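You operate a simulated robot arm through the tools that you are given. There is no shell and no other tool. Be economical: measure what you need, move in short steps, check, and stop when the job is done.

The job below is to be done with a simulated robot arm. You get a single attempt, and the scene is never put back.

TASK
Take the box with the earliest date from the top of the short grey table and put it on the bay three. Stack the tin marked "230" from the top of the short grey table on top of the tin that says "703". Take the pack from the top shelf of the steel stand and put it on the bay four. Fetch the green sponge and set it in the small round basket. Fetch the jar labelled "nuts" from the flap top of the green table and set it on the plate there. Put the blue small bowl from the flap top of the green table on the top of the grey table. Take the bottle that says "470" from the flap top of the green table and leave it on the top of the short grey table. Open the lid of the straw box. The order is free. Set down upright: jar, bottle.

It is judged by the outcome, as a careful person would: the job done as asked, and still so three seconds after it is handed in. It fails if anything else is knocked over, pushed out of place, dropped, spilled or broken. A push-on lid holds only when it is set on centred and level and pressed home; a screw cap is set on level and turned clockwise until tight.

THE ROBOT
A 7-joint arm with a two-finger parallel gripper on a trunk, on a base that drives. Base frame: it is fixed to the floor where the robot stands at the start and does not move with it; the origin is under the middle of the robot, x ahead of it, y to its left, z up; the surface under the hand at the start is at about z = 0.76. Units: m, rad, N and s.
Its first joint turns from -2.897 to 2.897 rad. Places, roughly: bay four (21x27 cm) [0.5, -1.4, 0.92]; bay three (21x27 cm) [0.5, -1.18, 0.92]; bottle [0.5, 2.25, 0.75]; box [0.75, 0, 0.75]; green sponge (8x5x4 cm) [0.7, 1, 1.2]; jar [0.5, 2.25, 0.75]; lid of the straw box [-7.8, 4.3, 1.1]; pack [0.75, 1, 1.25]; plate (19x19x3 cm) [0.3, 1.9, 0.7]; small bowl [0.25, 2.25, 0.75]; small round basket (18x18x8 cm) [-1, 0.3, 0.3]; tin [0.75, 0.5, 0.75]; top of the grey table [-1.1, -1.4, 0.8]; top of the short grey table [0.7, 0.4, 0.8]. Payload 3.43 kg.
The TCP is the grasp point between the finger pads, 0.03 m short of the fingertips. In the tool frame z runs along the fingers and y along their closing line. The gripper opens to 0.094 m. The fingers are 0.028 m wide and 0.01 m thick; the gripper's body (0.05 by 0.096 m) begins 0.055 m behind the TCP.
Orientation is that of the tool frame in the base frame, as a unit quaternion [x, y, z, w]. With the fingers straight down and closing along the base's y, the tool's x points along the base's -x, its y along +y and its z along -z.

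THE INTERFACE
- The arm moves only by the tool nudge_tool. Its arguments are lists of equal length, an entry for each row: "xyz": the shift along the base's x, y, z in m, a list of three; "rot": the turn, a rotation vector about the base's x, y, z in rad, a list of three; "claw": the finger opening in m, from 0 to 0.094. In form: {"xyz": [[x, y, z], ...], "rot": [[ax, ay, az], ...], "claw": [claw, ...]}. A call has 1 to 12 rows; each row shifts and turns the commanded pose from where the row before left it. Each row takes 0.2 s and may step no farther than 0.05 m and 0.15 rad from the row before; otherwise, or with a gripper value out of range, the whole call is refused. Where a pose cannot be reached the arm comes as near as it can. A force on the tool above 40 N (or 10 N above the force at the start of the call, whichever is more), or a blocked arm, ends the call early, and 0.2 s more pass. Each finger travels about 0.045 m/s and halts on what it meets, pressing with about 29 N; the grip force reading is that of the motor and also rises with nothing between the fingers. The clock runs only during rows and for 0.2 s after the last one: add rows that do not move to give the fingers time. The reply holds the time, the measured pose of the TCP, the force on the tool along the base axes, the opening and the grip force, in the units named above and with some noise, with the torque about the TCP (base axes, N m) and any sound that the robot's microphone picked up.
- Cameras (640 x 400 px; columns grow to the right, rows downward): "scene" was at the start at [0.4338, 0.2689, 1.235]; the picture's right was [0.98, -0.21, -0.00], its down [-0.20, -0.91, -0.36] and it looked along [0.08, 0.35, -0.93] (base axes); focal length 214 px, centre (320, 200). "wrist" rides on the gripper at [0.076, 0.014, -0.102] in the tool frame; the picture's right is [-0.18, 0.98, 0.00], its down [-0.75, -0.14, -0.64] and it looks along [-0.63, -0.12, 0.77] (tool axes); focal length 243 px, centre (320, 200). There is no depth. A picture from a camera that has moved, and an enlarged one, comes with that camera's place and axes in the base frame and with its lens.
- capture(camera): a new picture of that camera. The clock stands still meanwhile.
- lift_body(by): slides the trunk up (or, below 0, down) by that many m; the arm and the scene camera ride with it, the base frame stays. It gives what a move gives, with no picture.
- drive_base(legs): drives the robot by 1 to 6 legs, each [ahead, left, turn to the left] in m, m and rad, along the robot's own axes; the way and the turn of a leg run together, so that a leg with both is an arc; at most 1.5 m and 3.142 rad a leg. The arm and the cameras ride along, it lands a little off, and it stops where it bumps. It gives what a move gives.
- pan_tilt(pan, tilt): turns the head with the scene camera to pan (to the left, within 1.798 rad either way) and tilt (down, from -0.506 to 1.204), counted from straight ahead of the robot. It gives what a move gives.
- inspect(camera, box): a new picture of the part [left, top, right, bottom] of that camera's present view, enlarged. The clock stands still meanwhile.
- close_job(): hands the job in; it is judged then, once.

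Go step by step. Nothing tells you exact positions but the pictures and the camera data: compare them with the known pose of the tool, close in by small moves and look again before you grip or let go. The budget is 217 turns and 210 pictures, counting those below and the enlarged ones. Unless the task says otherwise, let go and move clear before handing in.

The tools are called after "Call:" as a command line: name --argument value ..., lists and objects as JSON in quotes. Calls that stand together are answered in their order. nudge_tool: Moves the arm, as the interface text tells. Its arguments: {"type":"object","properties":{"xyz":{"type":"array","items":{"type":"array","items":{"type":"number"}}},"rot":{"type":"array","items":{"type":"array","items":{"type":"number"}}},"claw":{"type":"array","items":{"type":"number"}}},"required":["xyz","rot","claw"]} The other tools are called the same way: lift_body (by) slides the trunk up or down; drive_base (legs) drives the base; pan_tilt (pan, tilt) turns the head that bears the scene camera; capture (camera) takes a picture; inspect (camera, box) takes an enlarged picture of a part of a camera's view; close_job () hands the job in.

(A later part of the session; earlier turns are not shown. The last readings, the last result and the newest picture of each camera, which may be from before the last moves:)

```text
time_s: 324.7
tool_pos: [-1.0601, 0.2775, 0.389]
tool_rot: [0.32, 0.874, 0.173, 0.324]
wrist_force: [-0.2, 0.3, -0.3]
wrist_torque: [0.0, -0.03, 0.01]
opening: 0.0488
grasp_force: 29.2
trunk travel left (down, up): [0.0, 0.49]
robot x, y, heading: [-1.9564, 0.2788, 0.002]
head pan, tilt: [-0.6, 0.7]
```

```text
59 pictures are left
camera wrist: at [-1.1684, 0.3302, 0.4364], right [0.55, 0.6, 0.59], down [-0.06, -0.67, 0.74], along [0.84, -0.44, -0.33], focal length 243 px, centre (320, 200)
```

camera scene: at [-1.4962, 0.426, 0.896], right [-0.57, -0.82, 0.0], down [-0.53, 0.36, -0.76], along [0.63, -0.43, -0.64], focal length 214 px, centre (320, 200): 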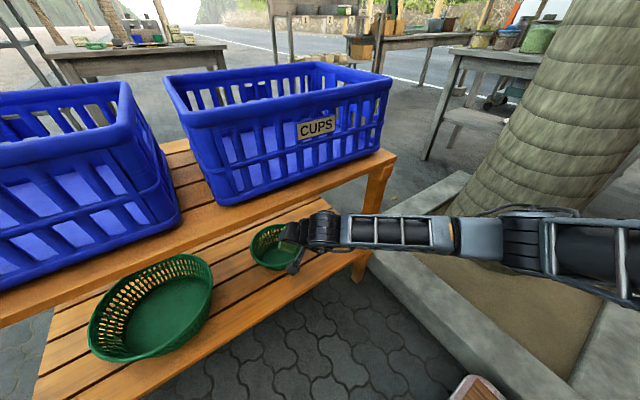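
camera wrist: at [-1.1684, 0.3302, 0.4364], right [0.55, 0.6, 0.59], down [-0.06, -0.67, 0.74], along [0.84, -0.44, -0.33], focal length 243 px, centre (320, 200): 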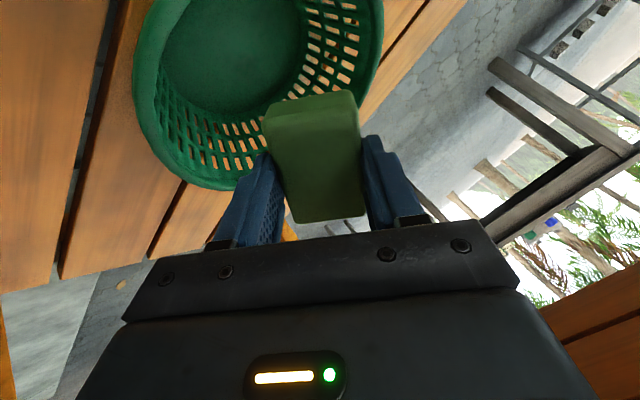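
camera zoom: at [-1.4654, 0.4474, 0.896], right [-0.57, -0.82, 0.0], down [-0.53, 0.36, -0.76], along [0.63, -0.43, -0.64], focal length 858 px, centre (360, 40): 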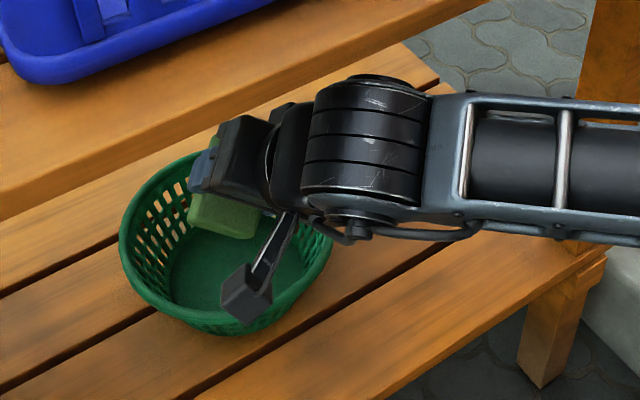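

The sponge is over the basket. Release.

Call:
nudge_tool --xyz '[[0, 0, -0.01], [0, 0, 0], [0, 0, 0], [0, 0, 0], [0, 0, 0], [0, 0, 0]]' --rot '[[0, 0, 0], [0, 0, 0], [0, 0, 0], [0, 0, 0], [0, 0, 0], [0, 0, 0]]' --claw '[0.04, 0.06, 0.08, 0.08, 0.08, 0.08]'

Call:
inspect --camera "scene" --box '[230, 190, 390, 290]'

Call:
capture --camera "wrist"

```text
time_s: 326.1
tool_pos: [-1.0605, 0.2728, 0.3789]
tool_rot: [0.32, 0.874, 0.173, 0.323]
wrist_force: [0.6, -0.3, 0.7]
wrist_torque: [0.0, -0.01, 0.0]
opening: 0.0799
grasp_force: 0.1
out of reach, approached as far as the arm can: row 1
trunk travel left (down, up): [0.0, 0.49]
robot x, y, heading: [-1.9544, 0.2783, 0.003]
head pan, tilt: [-0.6, 0.7]
```

```text
4.00 times, centred on (310, 240) of scene
camera zoom: at [-1.4654, 0.4474, 0.896], right [-0.57, -0.82, 0.0], down [-0.53, 0.36, -0.76], along [0.63, -0.43, -0.64], focal length 858 px, centre (360, 40)
```

zoom: 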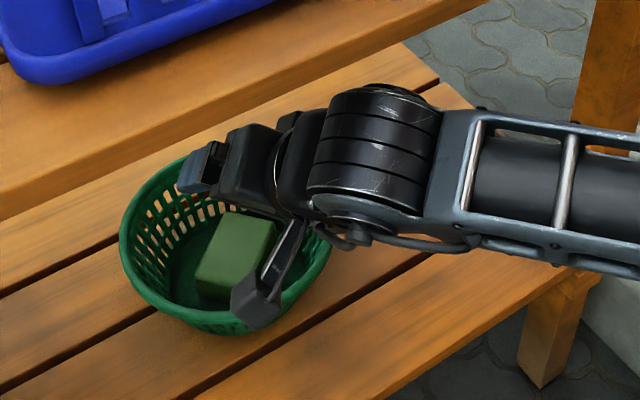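

```text
57 pictures are left
camera wrist: at [-1.1689, 0.3249, 0.4259], right [0.55, 0.6, 0.58], down [-0.05, -0.67, 0.74], along [0.84, -0.44, -0.33], focal length 243 px, centre (320, 200)
```

wrist: 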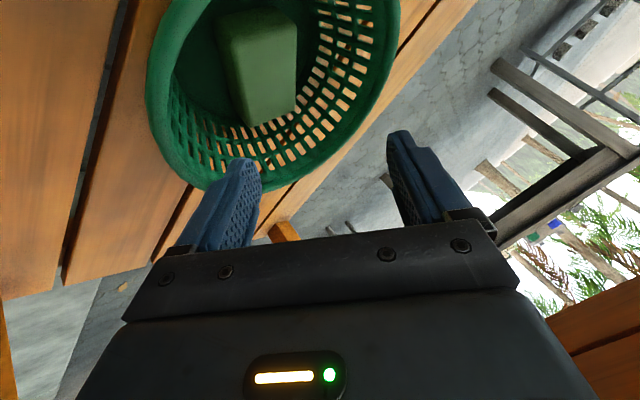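

Sponge is in the basket. I narrow the fingers, back straight out, then raise.

Call:
nudge_tool --xyz '[[0, 0, 0.01], [0, 0, 0], [0, 0, 0]]' --rot '[[0, 0, 0], [0, 0, 0], [0, 0, 0]]' --claw '[0.04, 0.03, 0.03]'

Call:
drive_base --legs '[[-0.11, 0, 0]]'

Call:
nudge_tool --xyz '[[-0.04, 0, 0.02], [-0.04, 0, 0.02], [-0.03, 0, 0.02], [0, 0, 0]]' --rot '[[0, 0.1, 0], [0, 0.1, 0], [0, 0.1, 0], [0, 0, 0]]' --claw '[0.03, 0.03, 0.03, 0.03]'

Call:
capture --camera "scene"

```text
time_s: 326.9
tool_pos: [-1.0602, 0.2727, 0.3879]
tool_rot: [0.319, 0.873, 0.174, 0.324]
wrist_force: [-0.1, -0.8, 1.7]
wrist_torque: [0.01, 0.03, -0.02]
opening: 0.0299
grasp_force: 0.0
trunk travel left (down, up): [0.0, 0.49]
robot x, y, heading: [-1.9569, 0.2828, 0.003]
head pan, tilt: [-0.6, 0.7]
```

```text
time_s: 327.9
tool_pos: [-1.1241, 0.2726, 0.389]
tool_rot: [0.32, 0.873, 0.174, 0.325]
wrist_force: [-0.2, 0.6, 0.2]
wrist_torque: [-0.01, 0.02, -0.01]
opening: 0.0299
grasp_force: 0.0
trunk travel left (down, up): [0.0, 0.49]
robot x, y, heading: [-2.0252, 0.2786, 0.002]
head pan, tilt: [-0.6, 0.7]
stopped in leg 1: the robot was blocked; the commanded pose is now the measured one
```

```text
time_s: 328.9
tool_pos: [-1.2365, 0.2726, 0.4441]
tool_rot: [0.343, 0.912, 0.124, 0.191]
wrist_force: [-0.9, -0.1, -0.6]
wrist_torque: [-0.03, -0.02, -0.03]
opening: 0.0302
grasp_force: 0.1
trunk travel left (down, up): [0.0, 0.49]
robot x, y, heading: [-2.0219, 0.2814, -0.004]
head pan, tilt: [-0.6, 0.7]
```

```text
56 pictures are left
camera scene: at [-1.5284, 0.4467, 0.896], right [-0.57, -0.82, 0.0], down [-0.53, 0.36, -0.76], along [0.63, -0.43, -0.64], focal length 214 px, centre (320, 200)
```

scene: 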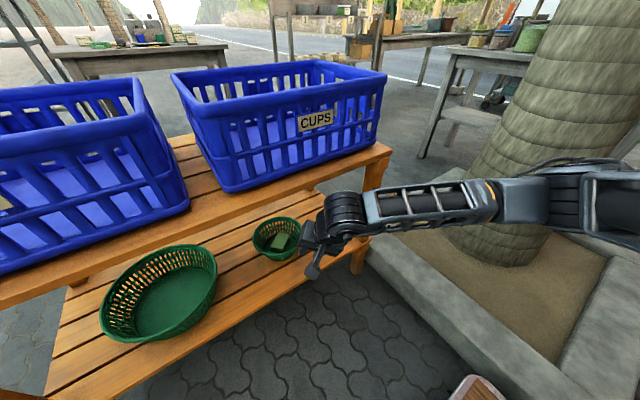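

Retract the arm fully, return to tool-down, raise, and check what is behind the robot.

Call:
nudge_tool --xyz '[[-0.035, 0, 0.02], [-0.035, 0, 0.03], [-0.02, 0, 0.045], [0, 0, 0.045], [0, 0, 0.045], [0, 0, 0.045], [0, 0, 0.045], [0, 0, 0]]' --rot '[[0, 0.12, 0], [0, 0.12, 0], [0, 0.12, 0], [0, 0, 0], [0, 0, 0], [0, 0, 0], [0, 0, 0], [0, 0, 0]]' --claw '[0.03, 0.03, 0.03, 0.03, 0.05, 0.08, 0.094, 0.094]'

Call:
lift_body --by 0.4

Call:
drive_base --legs '[[0.1, 0, 0]]'

Call:
pan_tilt --pan 1.79 --tilt 0.9

Call:
capture --camera "scene"

```text
time_s: 330.8
tool_pos: [-1.3201, 0.2709, 0.7238]
tool_rot: [0.359, 0.931, 0.06, 0.024]
wrist_force: [0.2, -0.7, -0.2]
wrist_torque: [-0.01, -0.03, -0.02]
opening: 0.0941
grasp_force: 0.1
trunk travel left (down, up): [0.0, 0.49]
robot x, y, heading: [-2.0202, 0.2798, 0.0]
head pan, tilt: [-0.6, 0.7]
```

```text
time_s: 334.6
tool_pos: [-1.3193, 0.272, 1.1232]
tool_rot: [0.359, 0.931, 0.059, 0.024]
wrist_force: [0.2, -0.5, 0.4]
wrist_torque: [-0.01, 0.02, -0.01]
opening: 0.0938
grasp_force: 0.1
trunk travel left (down, up): [-0.4, 0.09]
robot x, y, heading: [-2.0247, 0.2867, -0.004]
head pan, tilt: [-0.6, 0.7]
```

```text
time_s: 335.7
tool_pos: [-1.2201, 0.2705, 1.1237]
tool_rot: [0.358, 0.932, 0.06, 0.024]
wrist_force: [0.0, 1.2, 0.1]
wrist_torque: [0.01, -0.01, 0.0]
opening: 0.0942
grasp_force: 0.0
trunk travel left (down, up): [-0.4, 0.09]
robot x, y, heading: [-1.919, 0.2819, 0.003]
head pan, tilt: [-0.6, 0.7]
```

```text
time_s: 337.9
tool_pos: [-1.2194, 0.272, 1.1237]
tool_rot: [0.358, 0.931, 0.06, 0.025]
wrist_force: [-0.1, -0.2, 0.0]
wrist_torque: [-0.01, 0.0, 0.01]
opening: 0.094
grasp_force: 0.1
trunk travel left (down, up): [-0.4, 0.09]
robot x, y, heading: [-1.9177, 0.2843, 0.001]
head pan, tilt: [1.791, 0.901]
```

```text
55 pictures are left
camera scene: at [-1.5148, 0.5689, 1.2799], right [0.98, 0.22, 0.0], down [0.17, -0.77, -0.62], along [-0.13, 0.61, -0.78], focal length 214 px, centre (320, 200)
```

scene: 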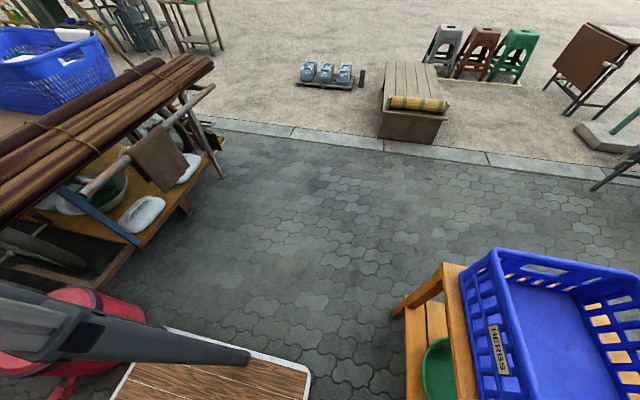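

The can behind still stands. Now I drive to the green table: left, forward, then look.

Call:
drive_base --legs '[[0, 1.12, 0], [1.4, 0, 0], [0.45, 0, 0], [0, 0, 0.8]]'

Call:
pan_tilt --pan 0.5 --tilt 0.75

Call:
capture --camera "scene"

```text
time_s: 352.2
tool_pos: [0.5432, 1.4779, 1.121]
tool_rot: [0.334, 0.941, 0.058, 0.015]
wrist_force: [-9.6, -4.0, 0.1]
wrist_torque: [-0.02, -0.07, 0.21]
opening: 0.0889
grasp_force: 0.1
trunk travel left (down, up): [-0.4, 0.09]
robot x, y, heading: [-0.1498, 1.455, 0.04]
head pan, tilt: [1.791, 0.901]
stopped in leg 3: the force on the tool passed its limit at 61 N (the readings are from after the stop); the commanded pose is now the measured one
```

```text
time_s: 353.6
tool_pos: [0.5453, 1.478, 1.1231]
tool_rot: [0.334, 0.941, 0.059, 0.016]
wrist_force: [-17.3, 0.1, -8.6]
wrist_torque: [-0.25, 0.27, 0.65]
opening: 0.0875
grasp_force: 0.0
trunk travel left (down, up): [-0.4, 0.09]
robot x, y, heading: [-0.1514, 1.4557, 0.038]
head pan, tilt: [0.499, 0.75]
```

```text
54 pictures are left
camera scene: at [0.3343, 1.7301, 1.2919], right [0.51, -0.86, 0.0], down [-0.59, -0.35, -0.73], along [0.63, 0.37, -0.68], focal length 214 px, centre (320, 200)
```

scene: 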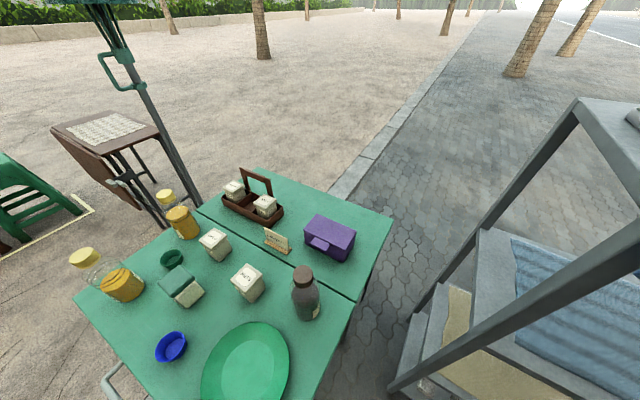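

The fingers touched the steel stand's corner; I back off at once and check it.

Call:
drive_base --legs '[[-0.25, 0.0, 0]]'

Call:
pan_tilt --pan -0.3 --tilt 0.5

Call:
capture --camera "scene"

```text
time_s: 355.5
tool_pos: [0.2963, 1.4726, 1.1215]
tool_rot: [0.333, 0.941, 0.06, 0.017]
wrist_force: [-0.4, -0.2, 0.6]
wrist_torque: [0.0, -0.01, 0.01]
opening: 0.0939
grasp_force: 0.1
trunk travel left (down, up): [-0.4, 0.09]
robot x, y, heading: [-0.3979, 1.4462, 0.041]
head pan, tilt: [0.499, 0.75]
```

```text
time_s: 356.6
tool_pos: [0.2954, 1.4713, 1.1228]
tool_rot: [0.332, 0.941, 0.06, 0.017]
wrist_force: [0.1, -0.9, 1.1]
wrist_torque: [-0.01, -0.01, 0.02]
opening: 0.0939
grasp_force: 0.1
trunk travel left (down, up): [-0.4, 0.09]
robot x, y, heading: [-0.3998, 1.4493, 0.048]
head pan, tilt: [-0.3, 0.499]
```

```text
53 pictures are left
camera scene: at [0.1011, 1.6568, 1.3137], right [-0.25, -0.97, 0.0], down [-0.46, 0.12, -0.88], along [0.85, -0.22, -0.48], focal length 214 px, centre (320, 200)
```

scene: 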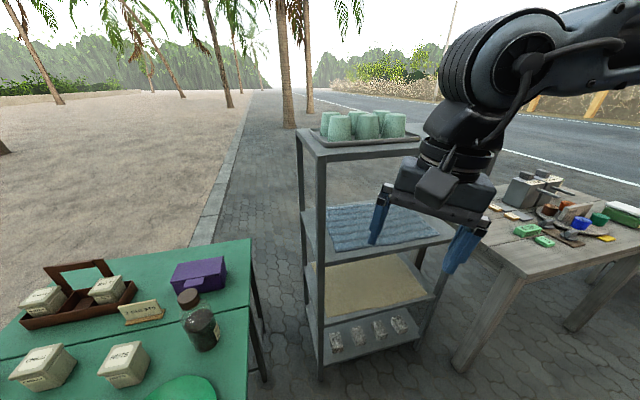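

The stand and cups are undisturbed. Now I zoom on the green table's labels.

Call:
inspect --camera "scene" --box '[0, 250, 240, 400]'

```text
2.67 times, centred on (120, 325) of scene
camera zoom: at [0.1011, 1.6568, 1.3137], right [-0.25, -0.97, 0.0], down [-0.46, 0.12, -0.88], along [0.85, -0.22, -0.48], focal length 572 px, centre (853, -133)
```

zoom: 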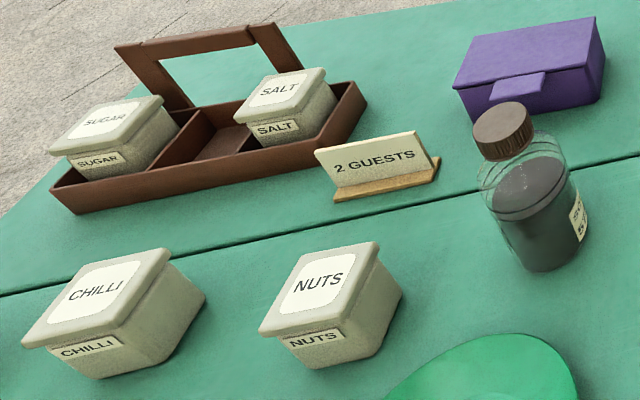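

NUTS jar found beside the plate. I slide left to face this table squarely from its near side.

Call:
drive_base --legs '[[-0.03, 0.5, -0.045]]'

Call:
pan_tilt --pan -0.1 --tilt 0.9

Call:
capture --camera "scene"

```text
time_s: 359.6
tool_pos: [0.2588, 1.9486, 1.123]
tool_rot: [0.358, 0.932, 0.06, 0.019]
wrist_force: [0.2, -1.2, 0.0]
wrist_torque: [0.02, -0.01, 0.01]
opening: 0.094
grasp_force: 0.0
trunk travel left (down, up): [-0.4, 0.09]
robot x, y, heading: [-0.4384, 1.9626, -0.014]
head pan, tilt: [-0.3, 0.499]
```

```text
time_s: 360.5
tool_pos: [0.2597, 1.9481, 1.1227]
tool_rot: [0.358, 0.932, 0.058, 0.018]
wrist_force: [0.0, -0.8, -0.4]
wrist_torque: [0.0, 0.03, 0.01]
opening: 0.0938
grasp_force: 0.1
trunk travel left (down, up): [-0.4, 0.09]
robot x, y, heading: [-0.4356, 1.9617, -0.013]
head pan, tilt: [-0.099, 0.901]
```

```text
51 pictures are left
camera scene: at [0.0632, 2.1632, 1.2799], right [-0.11, -0.99, 0.0], down [-0.78, 0.09, -0.62], along [0.62, -0.07, -0.78], focal length 214 px, centre (320, 200)
```

scene: 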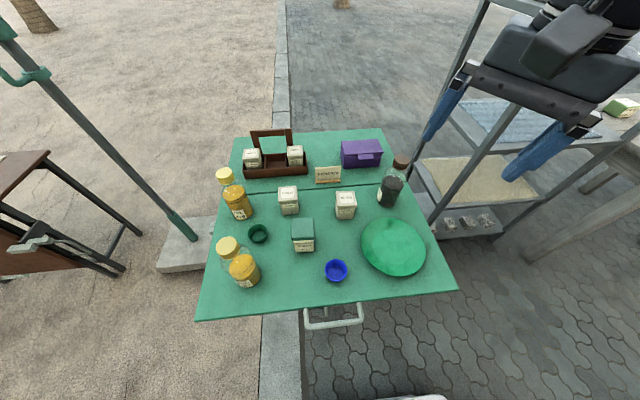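

Clear overview. I zoom for labels and corner measurements.

Call:
inspect --camera "scene" --box '[205, 145, 445, 295]'

Call:
inspect --camera "scene" --box '[210, 160, 300, 300]'

```text
2.67 times, centred on (325, 220) of scene
camera zoom: at [0.0632, 2.1632, 1.2799], right [-0.11, -0.99, 0.0], down [-0.78, 0.09, -0.62], along [0.62, -0.07, -0.78], focal length 572 px, centre (307, 147)
```

zoom: 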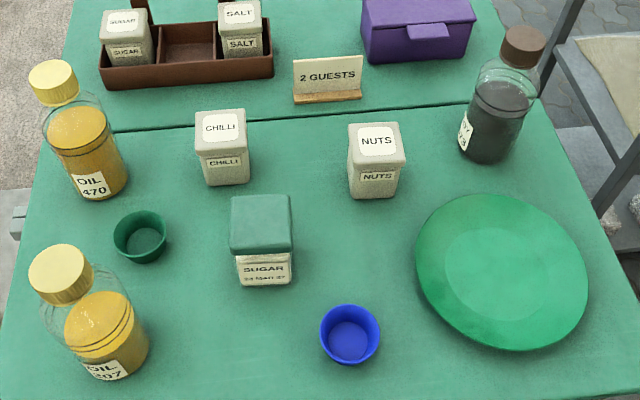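

```text
2.86 times, centred on (255, 230) of scene
camera zoom: at [0.0632, 2.1632, 1.2799], right [-0.11, -0.99, 0.0], down [-0.78, 0.09, -0.62], along [0.62, -0.07, -0.78], focal length 613 px, centre (506, 114)
```

zoom: 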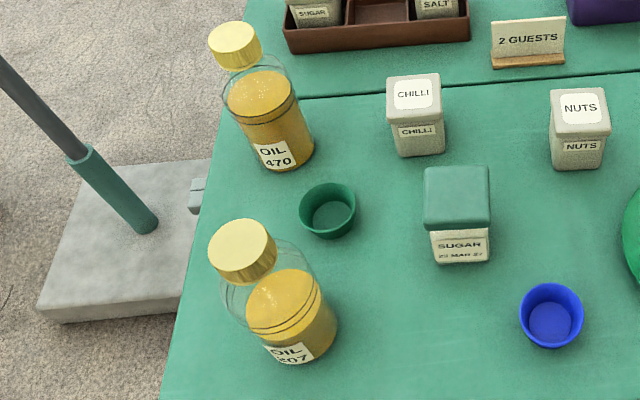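

OIL 470 is the far-left bottle; NUTS centre ≈(0.474, 2.036), table top z≈0.69, plate (0.325, 1.92), blue bowl (0.272, 2.096). I move over the NUTS jar.

Call:
drive_base --legs '[[0.1, 0, 0.013]]'

Call:
nudge_tool --xyz '[[0.03, 0.022, 0], [0.03, 0.022, 0], [0.03, 0.022, 0], [0.024, 0.02, 0], [0, 0, -0.045], [0, 0, -0.045], [0, 0, -0.045], [0, 0, 0]]' --rot '[[-0.045, 0.035, 0.1], [-0.05, 0.04, 0.1], [0, 0, 0.13], [0, 0, 0.13], [0, 0, 0.13], [0, 0, 0], [0, 0, 0], [0, 0, 0]]' --claw '[0.094, 0.094, 0.094, 0.094, 0.094, 0.094, 0.094, 0.094]'

Call:
capture --camera "wrist"

```text
time_s: 361.6
tool_pos: [0.3615, 1.9574, 1.1227]
tool_rot: [0.352, 0.934, 0.06, 0.019]
wrist_force: [0.3, 0.0, 0.5]
wrist_torque: [-0.01, -0.01, -0.04]
opening: 0.094
grasp_force: 0.1
trunk travel left (down, up): [-0.4, 0.09]
robot x, y, heading: [-0.334, 1.9637, 0.003]
head pan, tilt: [-0.099, 0.901]
```

```text
time_s: 363.4
tool_pos: [0.4801, 2.0464, 0.9874]
tool_rot: [0.066, 0.998, 0.002, -0.008]
wrist_force: [-0.3, -0.3, -0.5]
wrist_torque: [-0.01, 0.0, 0.04]
opening: 0.0941
grasp_force: 0.0
trunk travel left (down, up): [-0.4, 0.09]
robot x, y, heading: [-0.3312, 1.9609, 0.002]
head pan, tilt: [-0.099, 0.901]
```

```text
48 pictures are left
camera wrist: at [0.407, 2.0704, 1.0913], right [0.31, 0.95, 0.0], down [0.74, -0.24, 0.63], along [0.6, -0.2, -0.78], focal length 243 px, centre (320, 200)
```

wrist: 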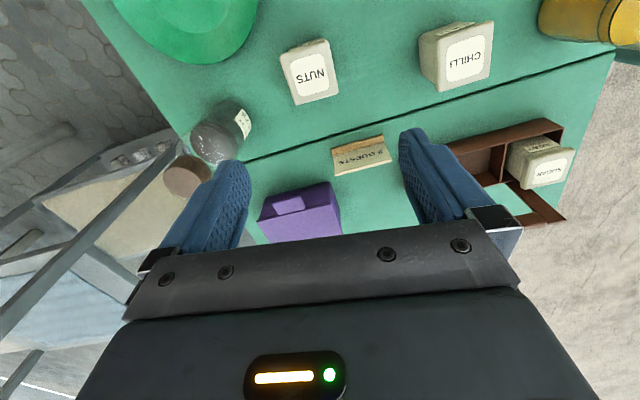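

NUTS refined to (0.467, 2.036). Lower and grip.

Call:
nudge_tool --xyz '[[-0.013, -0.0105, -0.04], [0, 0, -0.045], [0, 0, -0.045], [0, 0, -0.045], [0, 0, -0.045], [0, 0, -0.038], [0, 0, 0], [0, 0, 0], [0, 0, 0], [0, 0, 0], [0, 0, 0]]' --rot '[[0, 0, 0], [0, 0, 0], [0, 0, 0], [0, 0, 0], [0, 0, 0], [0, 0, 0], [0, 0, 0], [0, 0, 0], [0, 0, 0], [0, 0, 0], [0, 0, 0]]' --claw '[0.094, 0.094, 0.094, 0.094, 0.094, 0.094, 0.07, 0.05, 0.045, 0.045, 0.045]'

Call:
nudge_tool --xyz '[[0, 0, 0.01], [0, 0, 0.02], [0, 0, 0.03], [0, 0, 0.04], [0, 0, 0]]' --rot '[[0, 0, 0], [0, 0, 0], [0, 0, 0], [0, 0, 0], [0, 0, 0]]' --claw '[0.045, 0.045, 0.045, 0.045, 0.045]'

Call:
inspect --camera "scene" --box '[220, 120, 480, 330]'

```text
time_s: 365.8
tool_pos: [0.4612, 2.0317, 0.73]
tool_rot: [0.066, 0.998, 0.001, -0.008]
wrist_force: [-0.4, 0.3, 0.2]
wrist_torque: [0.0, 0.02, 0.03]
opening: 0.0652
grasp_force: 29.4
trunk travel left (down, up): [-0.4, 0.09]
robot x, y, heading: [-0.3289, 1.9629, -0.001]
head pan, tilt: [-0.099, 0.901]
```

```text
time_s: 367.0
tool_pos: [0.4637, 2.033, 0.8313]
tool_rot: [0.065, 0.998, 0.0, -0.008]
wrist_force: [-0.7, 0.5, -2.3]
wrist_torque: [0.0, 0.0, 0.0]
opening: 0.0652
grasp_force: 29.2
trunk travel left (down, up): [-0.4, 0.09]
robot x, y, heading: [-0.3323, 1.9627, 0.002]
head pan, tilt: [-0.099, 0.901]
```

```text
1.90 times, centred on (350, 225) of scene
camera zoom: at [0.163, 2.1691, 1.2798], right [-0.1, -1.0, 0.0], down [-0.78, 0.08, -0.62], along [0.62, -0.06, -0.78], focal length 408 px, centre (263, 152)
```

zoom: 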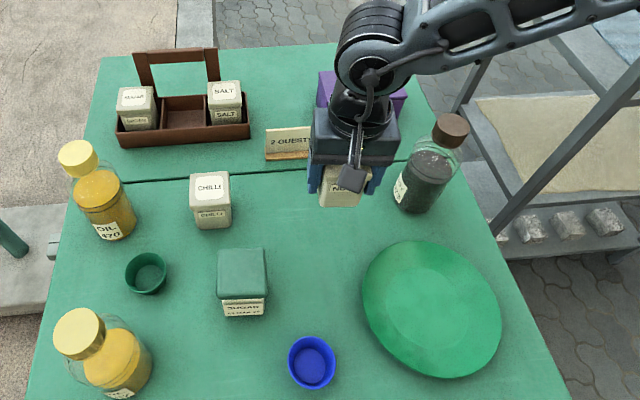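

The jar is held intact. I carry it over the plate and lower until contact.

Call:
nudge_tool --xyz '[[-0.036, -0.029, 0.01], [-0.036, -0.029, 0], [-0.036, -0.029, 0], [-0.036, -0.028, 0], [0, 0, -0.03], [0, 0, -0.03], [0, 0, -0.02], [0, 0, 0]]' --rot '[[0, 0, 0], [0, 0, 0], [0, 0, 0], [0, 0, 0], [0, 0, 0], [0, 0, 0], [0, 0, 0], [0, 0, 0]]' --claw '[0.045, 0.045, 0.045, 0.045, 0.045, 0.045, 0.045, 0.045]'

Call:
nudge_tool --xyz '[[0, 0, -0.005], [0, 0, -0.004], [0, 0, -0.004], [0, 0, -0.004], [0, 0, -0.004], [0, 0, 0]]' --rot '[[0, 0, 0], [0, 0, 0], [0, 0, 0], [0, 0, 0], [0, 0, 0], [0, 0, 0]]' --claw '[0.045, 0.045, 0.045, 0.045, 0.045, 0.045]'

Call:
inspect --camera "scene" --box '[300, 160, 480, 330]'

```text
time_s: 368.8
tool_pos: [0.3166, 1.9142, 0.76]
tool_rot: [0.065, 0.998, 0.002, -0.008]
wrist_force: [0.3, -0.4, -2.1]
wrist_torque: [0.02, 0.03, -0.03]
opening: 0.065
grasp_force: 28.9
trunk travel left (down, up): [-0.4, 0.09]
robot x, y, heading: [-0.3334, 1.9624, 0.002]
head pan, tilt: [-0.099, 0.901]
```

```text
time_s: 370.2
tool_pos: [0.3185, 1.9168, 0.739]
tool_rot: [0.066, 0.998, 0.001, -0.007]
wrist_force: [0.2, -0.6, -1.6]
wrist_torque: [0.0, 0.03, 0.0]
opening: 0.0649
grasp_force: 29.0
trunk travel left (down, up): [-0.4, 0.09]
robot x, y, heading: [-0.3303, 1.9613, -0.001]
head pan, tilt: [-0.099, 0.901]
```

```text
2.35 times, centred on (390, 245) of scene
camera zoom: at [0.163, 2.169, 1.2798], right [-0.1, -1.0, 0.0], down [-0.78, 0.08, -0.62], along [0.62, -0.06, -0.78], focal length 505 px, centre (155, 94)
```

zoom: 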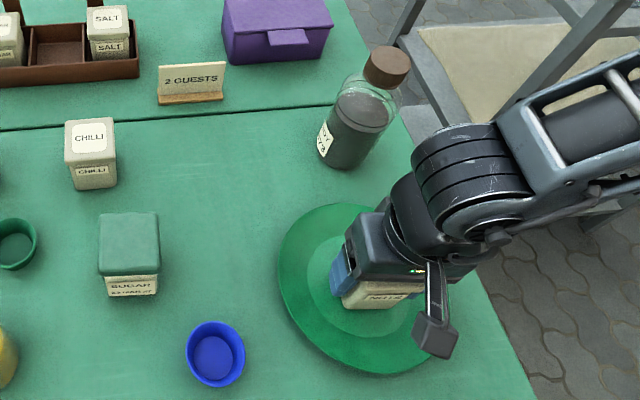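

Call:
nudge_tool --xyz '[[0, 0, -0.002], [0, 0, -0.002], [0, 0, -0.002], [0, 0, -0.002], [0, 0, 0]]' --rot '[[0, 0, 0], [0, 0, 0], [0, 0, 0], [0, 0, 0], [0, 0, 0]]' --claw '[0.045, 0.045, 0.045, 0.045, 0.045]'

```text
time_s: 371.4
tool_pos: [0.3199, 1.9176, 0.7326]
tool_rot: [0.065, 0.998, 0.001, -0.007]
wrist_force: [1.5, -0.3, 28.9]
wrist_torque: [-0.21, -0.01, 0.32]
opening: 0.0642
grasp_force: 28.9
trunk travel left (down, up): [-0.4, 0.09]
robot x, y, heading: [-0.3322, 1.961, 0.003]
head pan, tilt: [-0.099, 0.901]
```

Contact. I release gently (partial opening) and rise.

Call:
nudge_tool --xyz '[[0, 0, 0.003], [0, 0, 0], [0, 0, 0], [0, 0, 0.01], [0, 0, 0.04], [0, 0, 0.045], [0, 0, 0.045], [0, 0, 0.045], [0, 0, 0]]' --rot '[[0, 0, 0], [0, 0, 0], [0, 0, 0], [0, 0, 0], [0, 0, 0], [0, 0, 0], [0, 0, 0], [0, 0, 0], [0, 0, 0]]' --claw '[0.07, 0.078, 0.078, 0.078, 0.078, 0.08, 0.08, 0.08, 0.08]'

Call:
inspect --camera "scene" --box '[200, 120, 480, 330]'

```text
time_s: 373.4
tool_pos: [0.317, 1.9165, 0.9167]
tool_rot: [0.065, 0.998, 0.002, -0.007]
wrist_force: [-0.4, 0.6, 0.0]
wrist_torque: [0.02, 0.04, 0.0]
opening: 0.0798
grasp_force: 0.0
trunk travel left (down, up): [-0.4, 0.09]
robot x, y, heading: [-0.334, 1.9632, -0.001]
head pan, tilt: [-0.099, 0.901]
```

```text
1.90 times, centred on (340, 225) of scene
camera zoom: at [0.1629, 2.169, 1.2798], right [-0.1, -1.0, 0.0], down [-0.78, 0.08, -0.62], along [0.62, -0.06, -0.78], focal length 408 px, centre (282, 152)
```

zoom: 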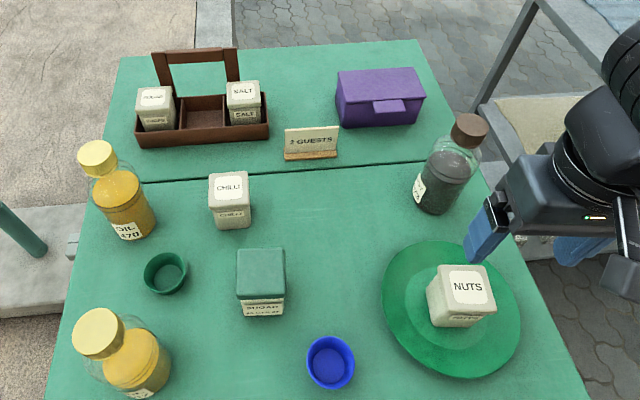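

NUTS sits on the plate. Next OIL 470 at about (0.525, 2.385): I raise the tool, turn left to face it and move a bit closer.

Call:
nudge_tool --xyz '[[0, 0, 0.045], [0, 0, 0.045], [0, 0, 0.045], [0, 0, 0]]' --rot '[[0, 0, 0.05], [0, 0, 0.05], [0, 0, 0.03], [0, 0, 0]]' --claw '[0.094, 0.094, 0.094, 0.094]'

Call:
drive_base --legs '[[0, 0, 0.38], [0.12, 0, 0]]'

Call:
capture --camera "wrist"

```text
time_s: 374.4
tool_pos: [0.3095, 1.9206, 1.0463]
tool_rot: [-0.001, 1.0, 0.011, -0.016]
wrist_force: [0.3, 0.8, 0.8]
wrist_torque: [0.05, -0.01, -0.01]
opening: 0.0944
grasp_force: 0.1
trunk travel left (down, up): [-0.4, 0.09]
robot x, y, heading: [-0.3321, 1.9582, 0.002]
head pan, tilt: [-0.099, 0.901]
```

```text
time_s: 376.9
tool_pos: [0.3881, 2.2132, 1.0467]
tool_rot: [-0.193, 0.981, 0.01, -0.016]
wrist_force: [0.6, -0.4, 0.0]
wrist_torque: [0.01, -0.02, 0.04]
opening: 0.094
grasp_force: 0.0
trunk travel left (down, up): [-0.4, 0.09]
robot x, y, heading: [-0.2216, 2.0069, 0.396]
head pan, tilt: [-0.099, 0.901]
```

```text
44 pictures are left
camera wrist: at [0.3147, 2.1977, 1.1511], right [-0.2, 0.98, 0.02], down [0.77, 0.15, 0.62], along [0.6, 0.14, -0.79], focal length 243 px, centre (320, 200)
```

wrist: 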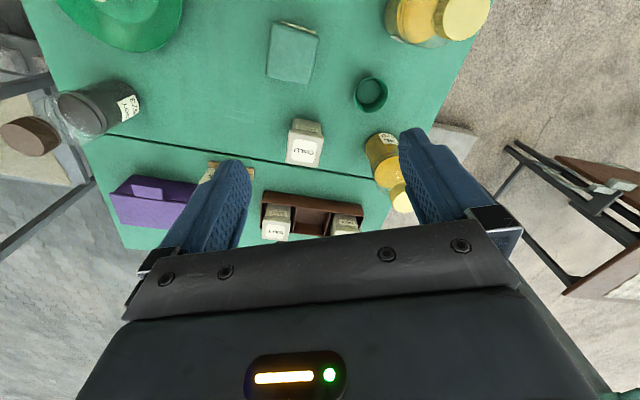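

Bottle 470 is at ≈(0.511, 2.372), cap top z≈0.87. I move above it and look before descending.

Call:
nudge_tool --xyz '[[0.03, 0.038, 0], [0.03, 0.038, 0], [0.03, 0.038, 0], [0.03, 0.038, 0], [0.003, 0.007, -0.03], [0, 0, 0]]' --rot '[[-0.0134, -0.035, 0], [0, 0, 0], [0, 0, 0], [0, 0, 0], [0, 0, 0], [0, 0, 0]]' --claw '[0.094, 0.094, 0.094, 0.094, 0.094, 0.094]'

Call:
capture --camera "wrist"

Call:
capture --camera "scene"

```text
time_s: 378.2
tool_pos: [0.5098, 2.3704, 1.0181]
tool_rot: [-0.193, 0.981, -0.002, 0.0]
wrist_force: [-0.6, -0.2, 0.1]
wrist_torque: [0.03, -0.01, 0.01]
opening: 0.0936
grasp_force: 0.0
trunk travel left (down, up): [-0.4, 0.09]
robot x, y, heading: [-0.2232, 2.0078, 0.392]
head pan, tilt: [-0.099, 0.901]
```

```text
43 pictures are left
camera wrist: at [0.4327, 2.3558, 1.1191], right [-0.2, 0.98, 0.0], down [0.75, 0.16, 0.64], along [0.63, 0.13, -0.77], focal length 243 px, centre (320, 200)
```

wrist: 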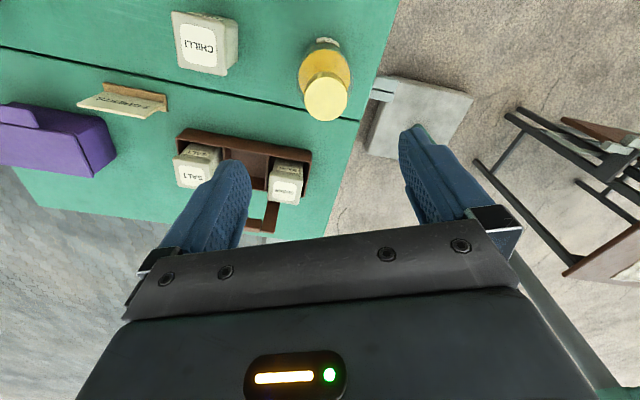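

```text
42 pictures are left
camera scene: at [0.1567, 2.3881, 1.2798], right [0.29, -0.96, 0.0], down [-0.75, -0.23, -0.62], along [0.59, 0.18, -0.78], focal length 214 px, centre (320, 200)
```

scene: 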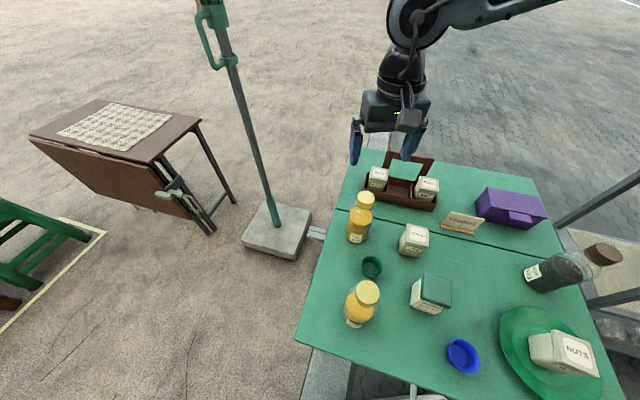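

Cap top triangulates to (0.506, 2.376, 0.869). I descend to TCP 0.82 and grip.

Call:
nudge_tool --xyz '[[-0.004, 0.006, -0.045], [0, 0, -0.045], [0, 0, -0.045], [0, 0, -0.045], [0, 0, -0.018], [0, 0, 0], [0, 0, 0], [0, 0, 0], [0, 0, 0], [0, 0, 0]]' --rot '[[0, 0, 0], [0, 0, 0], [0, 0, 0], [0, 0, 0], [0, 0, 0], [0, 0, 0], [0, 0, 0], [0, 0, 0], [0, 0, 0], [0, 0, 0]]' --claw '[0.094, 0.094, 0.094, 0.094, 0.094, 0.094, 0.075, 0.06, 0.045, 0.045]'

Call:
inspect --camera "scene" --box '[310, 130, 450, 290]'

```text
time_s: 380.4
tool_pos: [0.5082, 2.3787, 0.8184]
tool_rot: [-0.194, 0.981, 0.0, -0.001]
wrist_force: [0.1, -0.3, -0.4]
wrist_torque: [-0.12, -0.16, -0.01]
opening: 0.0695
grasp_force: 29.6
trunk travel left (down, up): [-0.4, 0.09]
robot x, y, heading: [-0.222, 2.0053, 0.388]
head pan, tilt: [-0.099, 0.901]
```

```text
2.50 times, centred on (380, 210) of scene
camera zoom: at [0.1569, 2.388, 1.2798], right [0.29, -0.96, 0.0], down [-0.75, -0.23, -0.62], along [0.59, 0.18, -0.78], focal length 536 px, centre (170, 175)
```

zoom: 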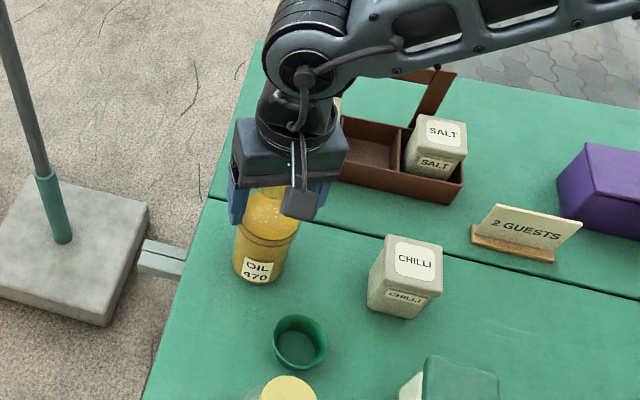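

Gripped around the upper body. I lift gently and check.

Call:
nudge_tool --xyz '[[0, 0, 0.01], [0, 0, 0.02], [0, 0, 0.03], [0, 0, 0.04], [0, 0, 0.045], [0, 0, 0]]' --rot '[[0, 0, 0], [0, 0, 0], [0, 0, 0], [0, 0, 0], [0, 0, 0], [0, 0, 0]]' --claw '[0.045, 0.045, 0.045, 0.045, 0.045, 0.045]'

Call:
inspect --camera "scene" --box '[310, 100, 450, 260]'

```text
time_s: 381.9
tool_pos: [0.504, 2.3845, 0.9628]
tool_rot: [-0.193, 0.981, 0.0, -0.001]
wrist_force: [0.1, 0.0, -4.6]
wrist_torque: [0.0, -0.02, -0.02]
opening: 0.0695
grasp_force: 28.7
trunk travel left (down, up): [-0.4, 0.09]
robot x, y, heading: [-0.2259, 2.0061, 0.388]
head pan, tilt: [-0.099, 0.901]
```

```text
2.50 times, centred on (380, 180) of scene
camera zoom: at [0.1569, 2.3881, 1.2798], right [0.29, -0.96, 0.0], down [-0.75, -0.23, -0.62], along [0.59, 0.18, -0.78], focal length 536 px, centre (170, 250)
```

zoom: 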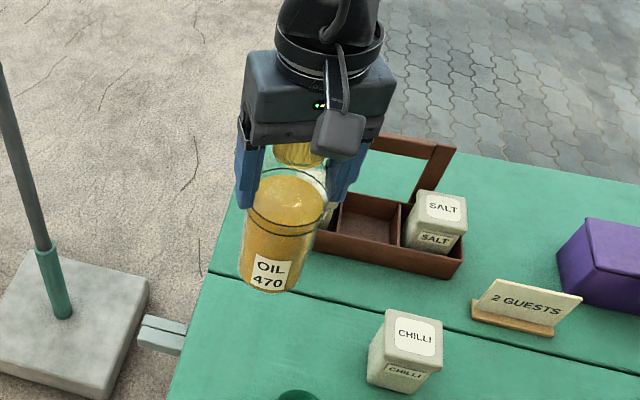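

OIL 470 held upright. I raise it and drive to the short grey table, aiming for tin 230's old free spot.

Call:
nudge_tool --xyz '[[0, 0, 0.045], [0, 0, 0.045], [0, 0, 0]]' --rot '[[0, 0, 0], [0, 0, 0], [0, 0, 0]]' --claw '[0.045, 0.045, 0.045]'

Call:
drive_base --legs '[[-0.3, 0, 0], [0, 0, -0.388], [0, -1.15, 0]]'

Call:
pan_tilt --pan -0.2 --tilt 0.8

Call:
capture --camera "scene"

```text
time_s: 382.6
tool_pos: [0.5067, 2.3814, 1.0534]
tool_rot: [-0.194, 0.981, 0.0, 0.0]
wrist_force: [0.4, -0.1, -2.9]
wrist_torque: [-0.04, -0.01, 0.02]
opening: 0.0691
grasp_force: 28.7
trunk travel left (down, up): [-0.4, 0.09]
robot x, y, heading: [-0.2252, 2.0116, 0.388]
head pan, tilt: [-0.099, 0.901]
```

```text
time_s: 389.5
tool_pos: [0.3467, 1.1828, 1.0527]
tool_rot: [0.038, 0.999, 0.0, -0.001]
wrist_force: [-0.1, 0.4, -3.3]
wrist_torque: [0.02, 0.03, 0.01]
opening: 0.0692
grasp_force: 29.4
trunk travel left (down, up): [-0.4, 0.09]
robot x, y, heading: [-0.4752, 1.1769, -0.072]
head pan, tilt: [-0.099, 0.901]
stopped in leg 3: the robot was blocked; the commanded pose is now the measured one
```

```text
time_s: 390.2
tool_pos: [0.3469, 1.184, 1.0522]
tool_rot: [0.037, 0.999, 0.0, -0.001]
wrist_force: [0.0, -0.2, -3.9]
wrist_torque: [0.0, -0.01, 0.0]
opening: 0.0692
grasp_force: 28.6
trunk travel left (down, up): [-0.4, 0.09]
robot x, y, heading: [-0.4745, 1.1748, -0.078]
head pan, tilt: [-0.201, 0.799]
```

```text
39 pictures are left
camera scene: at [0.04, 1.3368, 1.2877], right [-0.27, -0.96, 0.0], down [-0.69, 0.19, -0.7], along [0.67, -0.19, -0.72], focal length 214 px, centre (320, 200)
```

scene: 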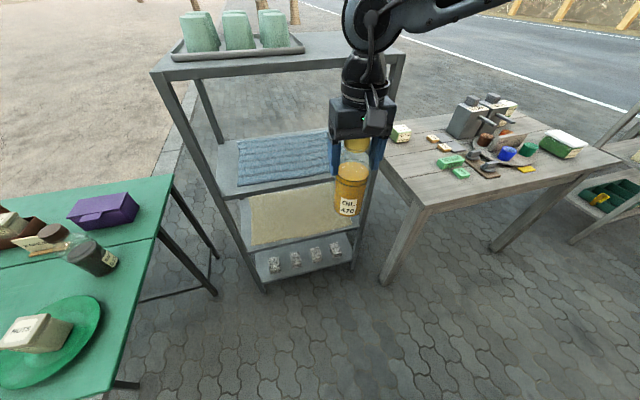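

The rear corner met the bench's end; I move forward clear of it and continue right.

Call:
drive_base --legs '[[0, 0.04, 0], [0.22, 0, 0.075], [0, -0.45, 0]]'

Call:
pan_tilt --pan -0.2 --tilt 0.9

Call:
capture --camera "scene"

```text
time_s: 392.3
tool_pos: [0.5476, 1.2733, 1.0523]
tool_rot: [0.002, 1.0, -0.002, -0.007]
wrist_force: [-1.9, -0.3, -3.9]
wrist_torque: [-0.01, -0.21, 0.05]
opening: 0.0693
grasp_force: 29.3
trunk travel left (down, up): [-0.4, 0.09]
robot x, y, heading: [-0.2696, 1.208, -0.001]
head pan, tilt: [-0.201, 0.799]
stopped in leg 2: the force on the tool passed its limit at 91 N (the readings are from after the stop); the commanded pose is now the measured one
```

```text
time_s: 393.0
tool_pos: [0.5463, 1.274, 1.0513]
tool_rot: [0.002, 1.0, -0.003, -0.007]
wrist_force: [-6.1, 0.2, -7.4]
wrist_torque: [-0.06, -0.36, 0.08]
opening: 0.0693
grasp_force: 29.5
trunk travel left (down, up): [-0.4, 0.09]
robot x, y, heading: [-0.2681, 1.2079, -0.001]
head pan, tilt: [-0.201, 0.901]
```

```text
38 pictures are left
camera scene: at [0.2295, 1.4063, 1.2798], right [-0.2, -0.98, 0.0], down [-0.77, 0.16, -0.62], along [0.61, -0.13, -0.78], focal length 214 px, centre (320, 200)
```

scene: 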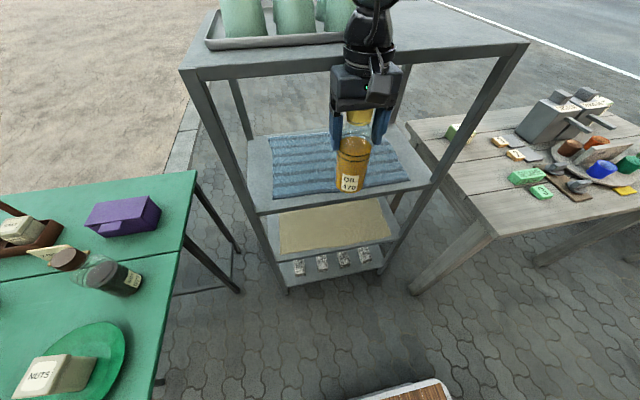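

The hand touched the stand's front edge. I back off slightly and pass between stand and bench at x≈−0.36.

Call:
drive_base --legs '[[-0.09, 0, 0]]'

Call:
drive_base --legs '[[0, -0.5, 0]]'

Call:
capture --camera "scene"

```text
time_s: 394.1
tool_pos: [0.4586, 1.2711, 1.0517]
tool_rot: [0.003, 1.0, -0.003, -0.007]
wrist_force: [-0.2, -0.6, -4.3]
wrist_torque: [0.01, -0.01, -0.03]
opening: 0.0691
grasp_force: 29.1
trunk travel left (down, up): [-0.4, 0.09]
robot x, y, heading: [-0.3585, 1.2065, -0.002]
head pan, tilt: [-0.201, 0.901]
```

```text
time_s: 397.0
tool_pos: [0.4578, 0.7867, 1.0524]
tool_rot: [0.0, 1.0, -0.003, -0.007]
wrist_force: [-0.1, -0.1, -4.0]
wrist_torque: [-0.01, 0.01, 0.0]
opening: 0.0694
grasp_force: 28.6
trunk travel left (down, up): [-0.4, 0.09]
robot x, y, heading: [-0.3563, 0.7165, 0.001]
head pan, tilt: [-0.201, 0.901]
```

```text
37 pictures are left
camera scene: at [0.1391, 0.9184, 1.2798], right [-0.2, -0.98, 0.0], down [-0.77, 0.16, -0.62], along [0.61, -0.12, -0.78], focal length 214 px, centre (320, 200)
```

scene: 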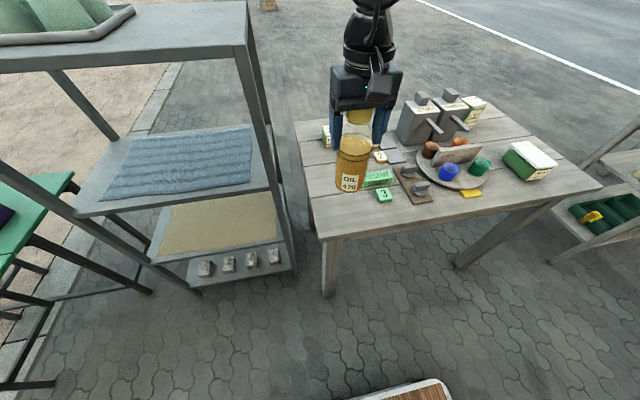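

In position. I place the bottle at ≈(0.53, 0.775).

Call:
nudge_tool --xyz '[[0.036, -0.006, 0], [0.036, -0.006, 0], [0, 0, -0.045], [0, 0, -0.045], [0, 0, -0.045], [0, 0, -0.015], [0, 0, 0]]' --rot '[[0, -0.014, 0], [0, 0, 0], [0, 0, 0], [0, 0, 0], [0, 0, 0], [0, 0, 0], [0, 0, 0]]' --claw '[0.045, 0.045, 0.045, 0.045, 0.045, 0.045, 0.045]'

Call:
nudge_tool --xyz '[[0, 0, -0.004], [0, 0, -0.003], [0, 0, -0.003], [0, 0, -0.003], [0, 0, 0]]' --rot '[[0, 0, 0], [0, 0, 0], [0, 0, 0], [0, 0, 0], [0, 0, 0]]' --claw '[0.045, 0.045, 0.045, 0.045, 0.045]'

Call:
inspect --camera "scene" --box '[300, 60, 460, 240]'

```text
time_s: 398.6
tool_pos: [0.5292, 0.7744, 0.9009]
tool_rot: [0.0, 1.0, -0.003, 0.0]
wrist_force: [0.2, -0.3, -3.5]
wrist_torque: [-0.01, -0.03, 0.0]
opening: 0.0695
grasp_force: 29.0
trunk travel left (down, up): [-0.4, 0.09]
robot x, y, heading: [-0.3539, 0.7179, 0.0]
head pan, tilt: [-0.201, 0.901]
```

```text
time_s: 399.3
tool_pos: [0.5322, 0.7742, 0.8983]
tool_rot: [0.001, 1.0, -0.002, 0.006]
wrist_force: [-1.7, -0.9, 17.2]
wrist_torque: [-0.18, 0.73, -0.04]
opening: 0.0691
grasp_force: 29.1
trunk travel left (down, up): [-0.4, 0.09]
robot x, y, heading: [-0.3552, 0.721, 0.003]
head pan, tilt: [-0.201, 0.901]
stopped in row 3: the force on the tool passed its limit at 45 N (the readings are from after the stop); the commanded pose is now the measured one
```

```text
2.22 times, centred on (380, 150) of scene
camera zoom: at [0.1383, 0.9182, 1.28], right [-0.2, -0.98, 0.0], down [-0.77, 0.16, -0.62], along [0.61, -0.12, -0.78], focal length 477 px, centre (187, 311)
```

zoom: 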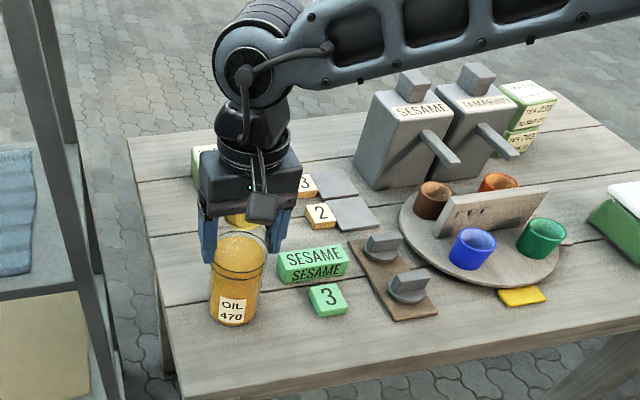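

Early contact on the near edge suggests a slight tilt in grip. I lift a touch, level by rotating, and re-contact.

Call:
nudge_tool --xyz '[[0, 0, 0.004], [0, 0, 0], [0, 0, -0.003], [0, 0, -0.003], [0, 0, -0.002], [0, 0, 0]]' --rot '[[0, 0.05, 0], [0, 0.05, 0], [0, 0, 0], [0, 0, 0], [0, 0, 0], [0, 0, 0]]' --claw '[0.045, 0.045, 0.045, 0.045, 0.045, 0.045]'

Call:
inspect --camera "scene" --box '[300, 100, 440, 230]'

```text
time_s: 400.3
tool_pos: [0.5323, 0.7736, 0.901]
tool_rot: [0.002, 0.999, -0.002, -0.045]
wrist_force: [-6.6, -2.3, 19.6]
wrist_torque: [-0.33, 0.32, -0.06]
opening: 0.0692
grasp_force: 29.1
trunk travel left (down, up): [-0.4, 0.09]
robot x, y, heading: [-0.3567, 0.7169, -0.003]
head pan, tilt: [-0.201, 0.901]
stopped in row 4: the force on the tool passed its limit at 45 N (the readings are from after the stop); the commanded pose is now the measured one
```

```text
3.08 times, centred on (370, 165) of scene
camera zoom: at [0.1382, 0.9181, 1.2802], right [-0.2, -0.98, 0.0], down [-0.77, 0.16, -0.62], along [0.61, -0.12, -0.78], focal length 660 px, centre (166, 308)
```

zoom: 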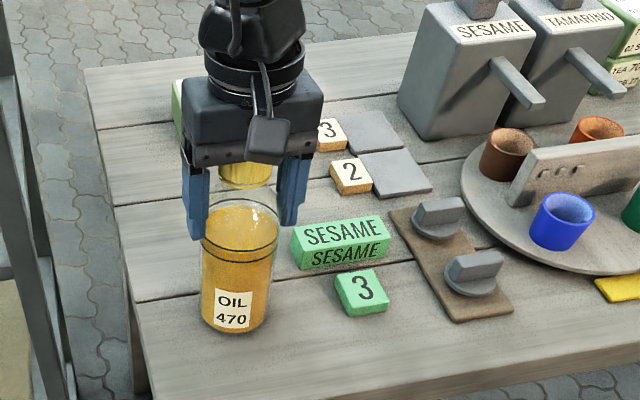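

Now slightly over-levelled; I rotate half back, touch down and release.

Call:
nudge_tool --xyz '[[0, 0, 0.003], [0, 0, 0], [0, 0, -0.002], [0, 0, -0.002], [0, 0, 0]]' --rot '[[0, -0.045, 0], [0, 0, 0], [0, 0, 0], [0, 0, 0], [0, 0, 0]]' --claw '[0.045, 0.045, 0.045, 0.045, 0.045]'

Call:
nudge_tool --xyz '[[0, 0, 0], [0, 0, 0], [0, 0, 0], [0, 0, 0], [0, 0, 0.01], [0, 0, 0.03], [0, 0, 0.045], [0, 0, 0.045], [0, 0, 0.045], [0, 0, 0]]' --rot '[[0, 0, 0], [0, 0, 0], [0, 0, 0], [0, 0, 0], [0, 0, 0], [0, 0, 0], [0, 0, 0], [0, 0, 0], [0, 0, 0], [0, 0, 0]]' --claw '[0.07, 0.075, 0.085, 0.094, 0.094, 0.094, 0.094, 0.094, 0.094, 0.094]'

Call:
inspect --camera "scene" --box '[290, 80, 590, 260]'

```text
time_s: 401.5
tool_pos: [0.5324, 0.7733, 0.9004]
tool_rot: [0.002, 1.0, -0.003, -0.022]
wrist_force: [-4.6, -1.1, 14.7]
wrist_torque: [-0.24, 0.16, -0.09]
opening: 0.0691
grasp_force: 29.6
trunk travel left (down, up): [-0.4, 0.09]
robot x, y, heading: [-0.3563, 0.7158, -0.008]
head pan, tilt: [-0.201, 0.901]
```

```text
time_s: 403.7
tool_pos: [0.5319, 0.7744, 1.0783]
tool_rot: [0.0, 1.0, -0.003, -0.023]
wrist_force: [0.3, -0.7, -0.8]
wrist_torque: [0.02, -0.01, -0.01]
opening: 0.0939
grasp_force: 0.1
trunk travel left (down, up): [-0.4, 0.09]
robot x, y, heading: [-0.3579, 0.7198, -0.003]
head pan, tilt: [-0.201, 0.901]
```

```text
2.13 times, centred on (440, 170) of scene
camera zoom: at [0.1391, 0.9182, 1.2798], right [-0.2, -0.98, 0.0], down [-0.77, 0.16, -0.62], along [0.61, -0.12, -0.78], focal length 458 px, centre (64, 264)
```

zoom: 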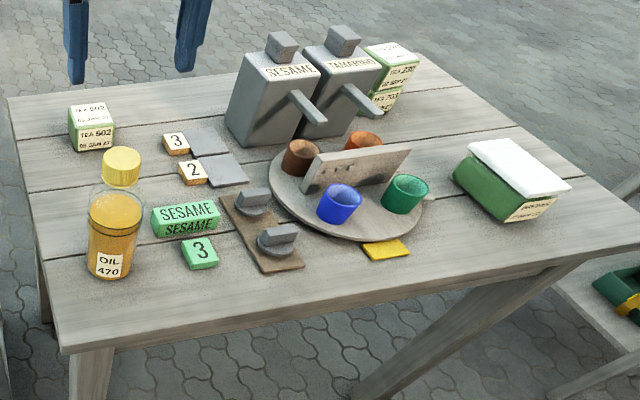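

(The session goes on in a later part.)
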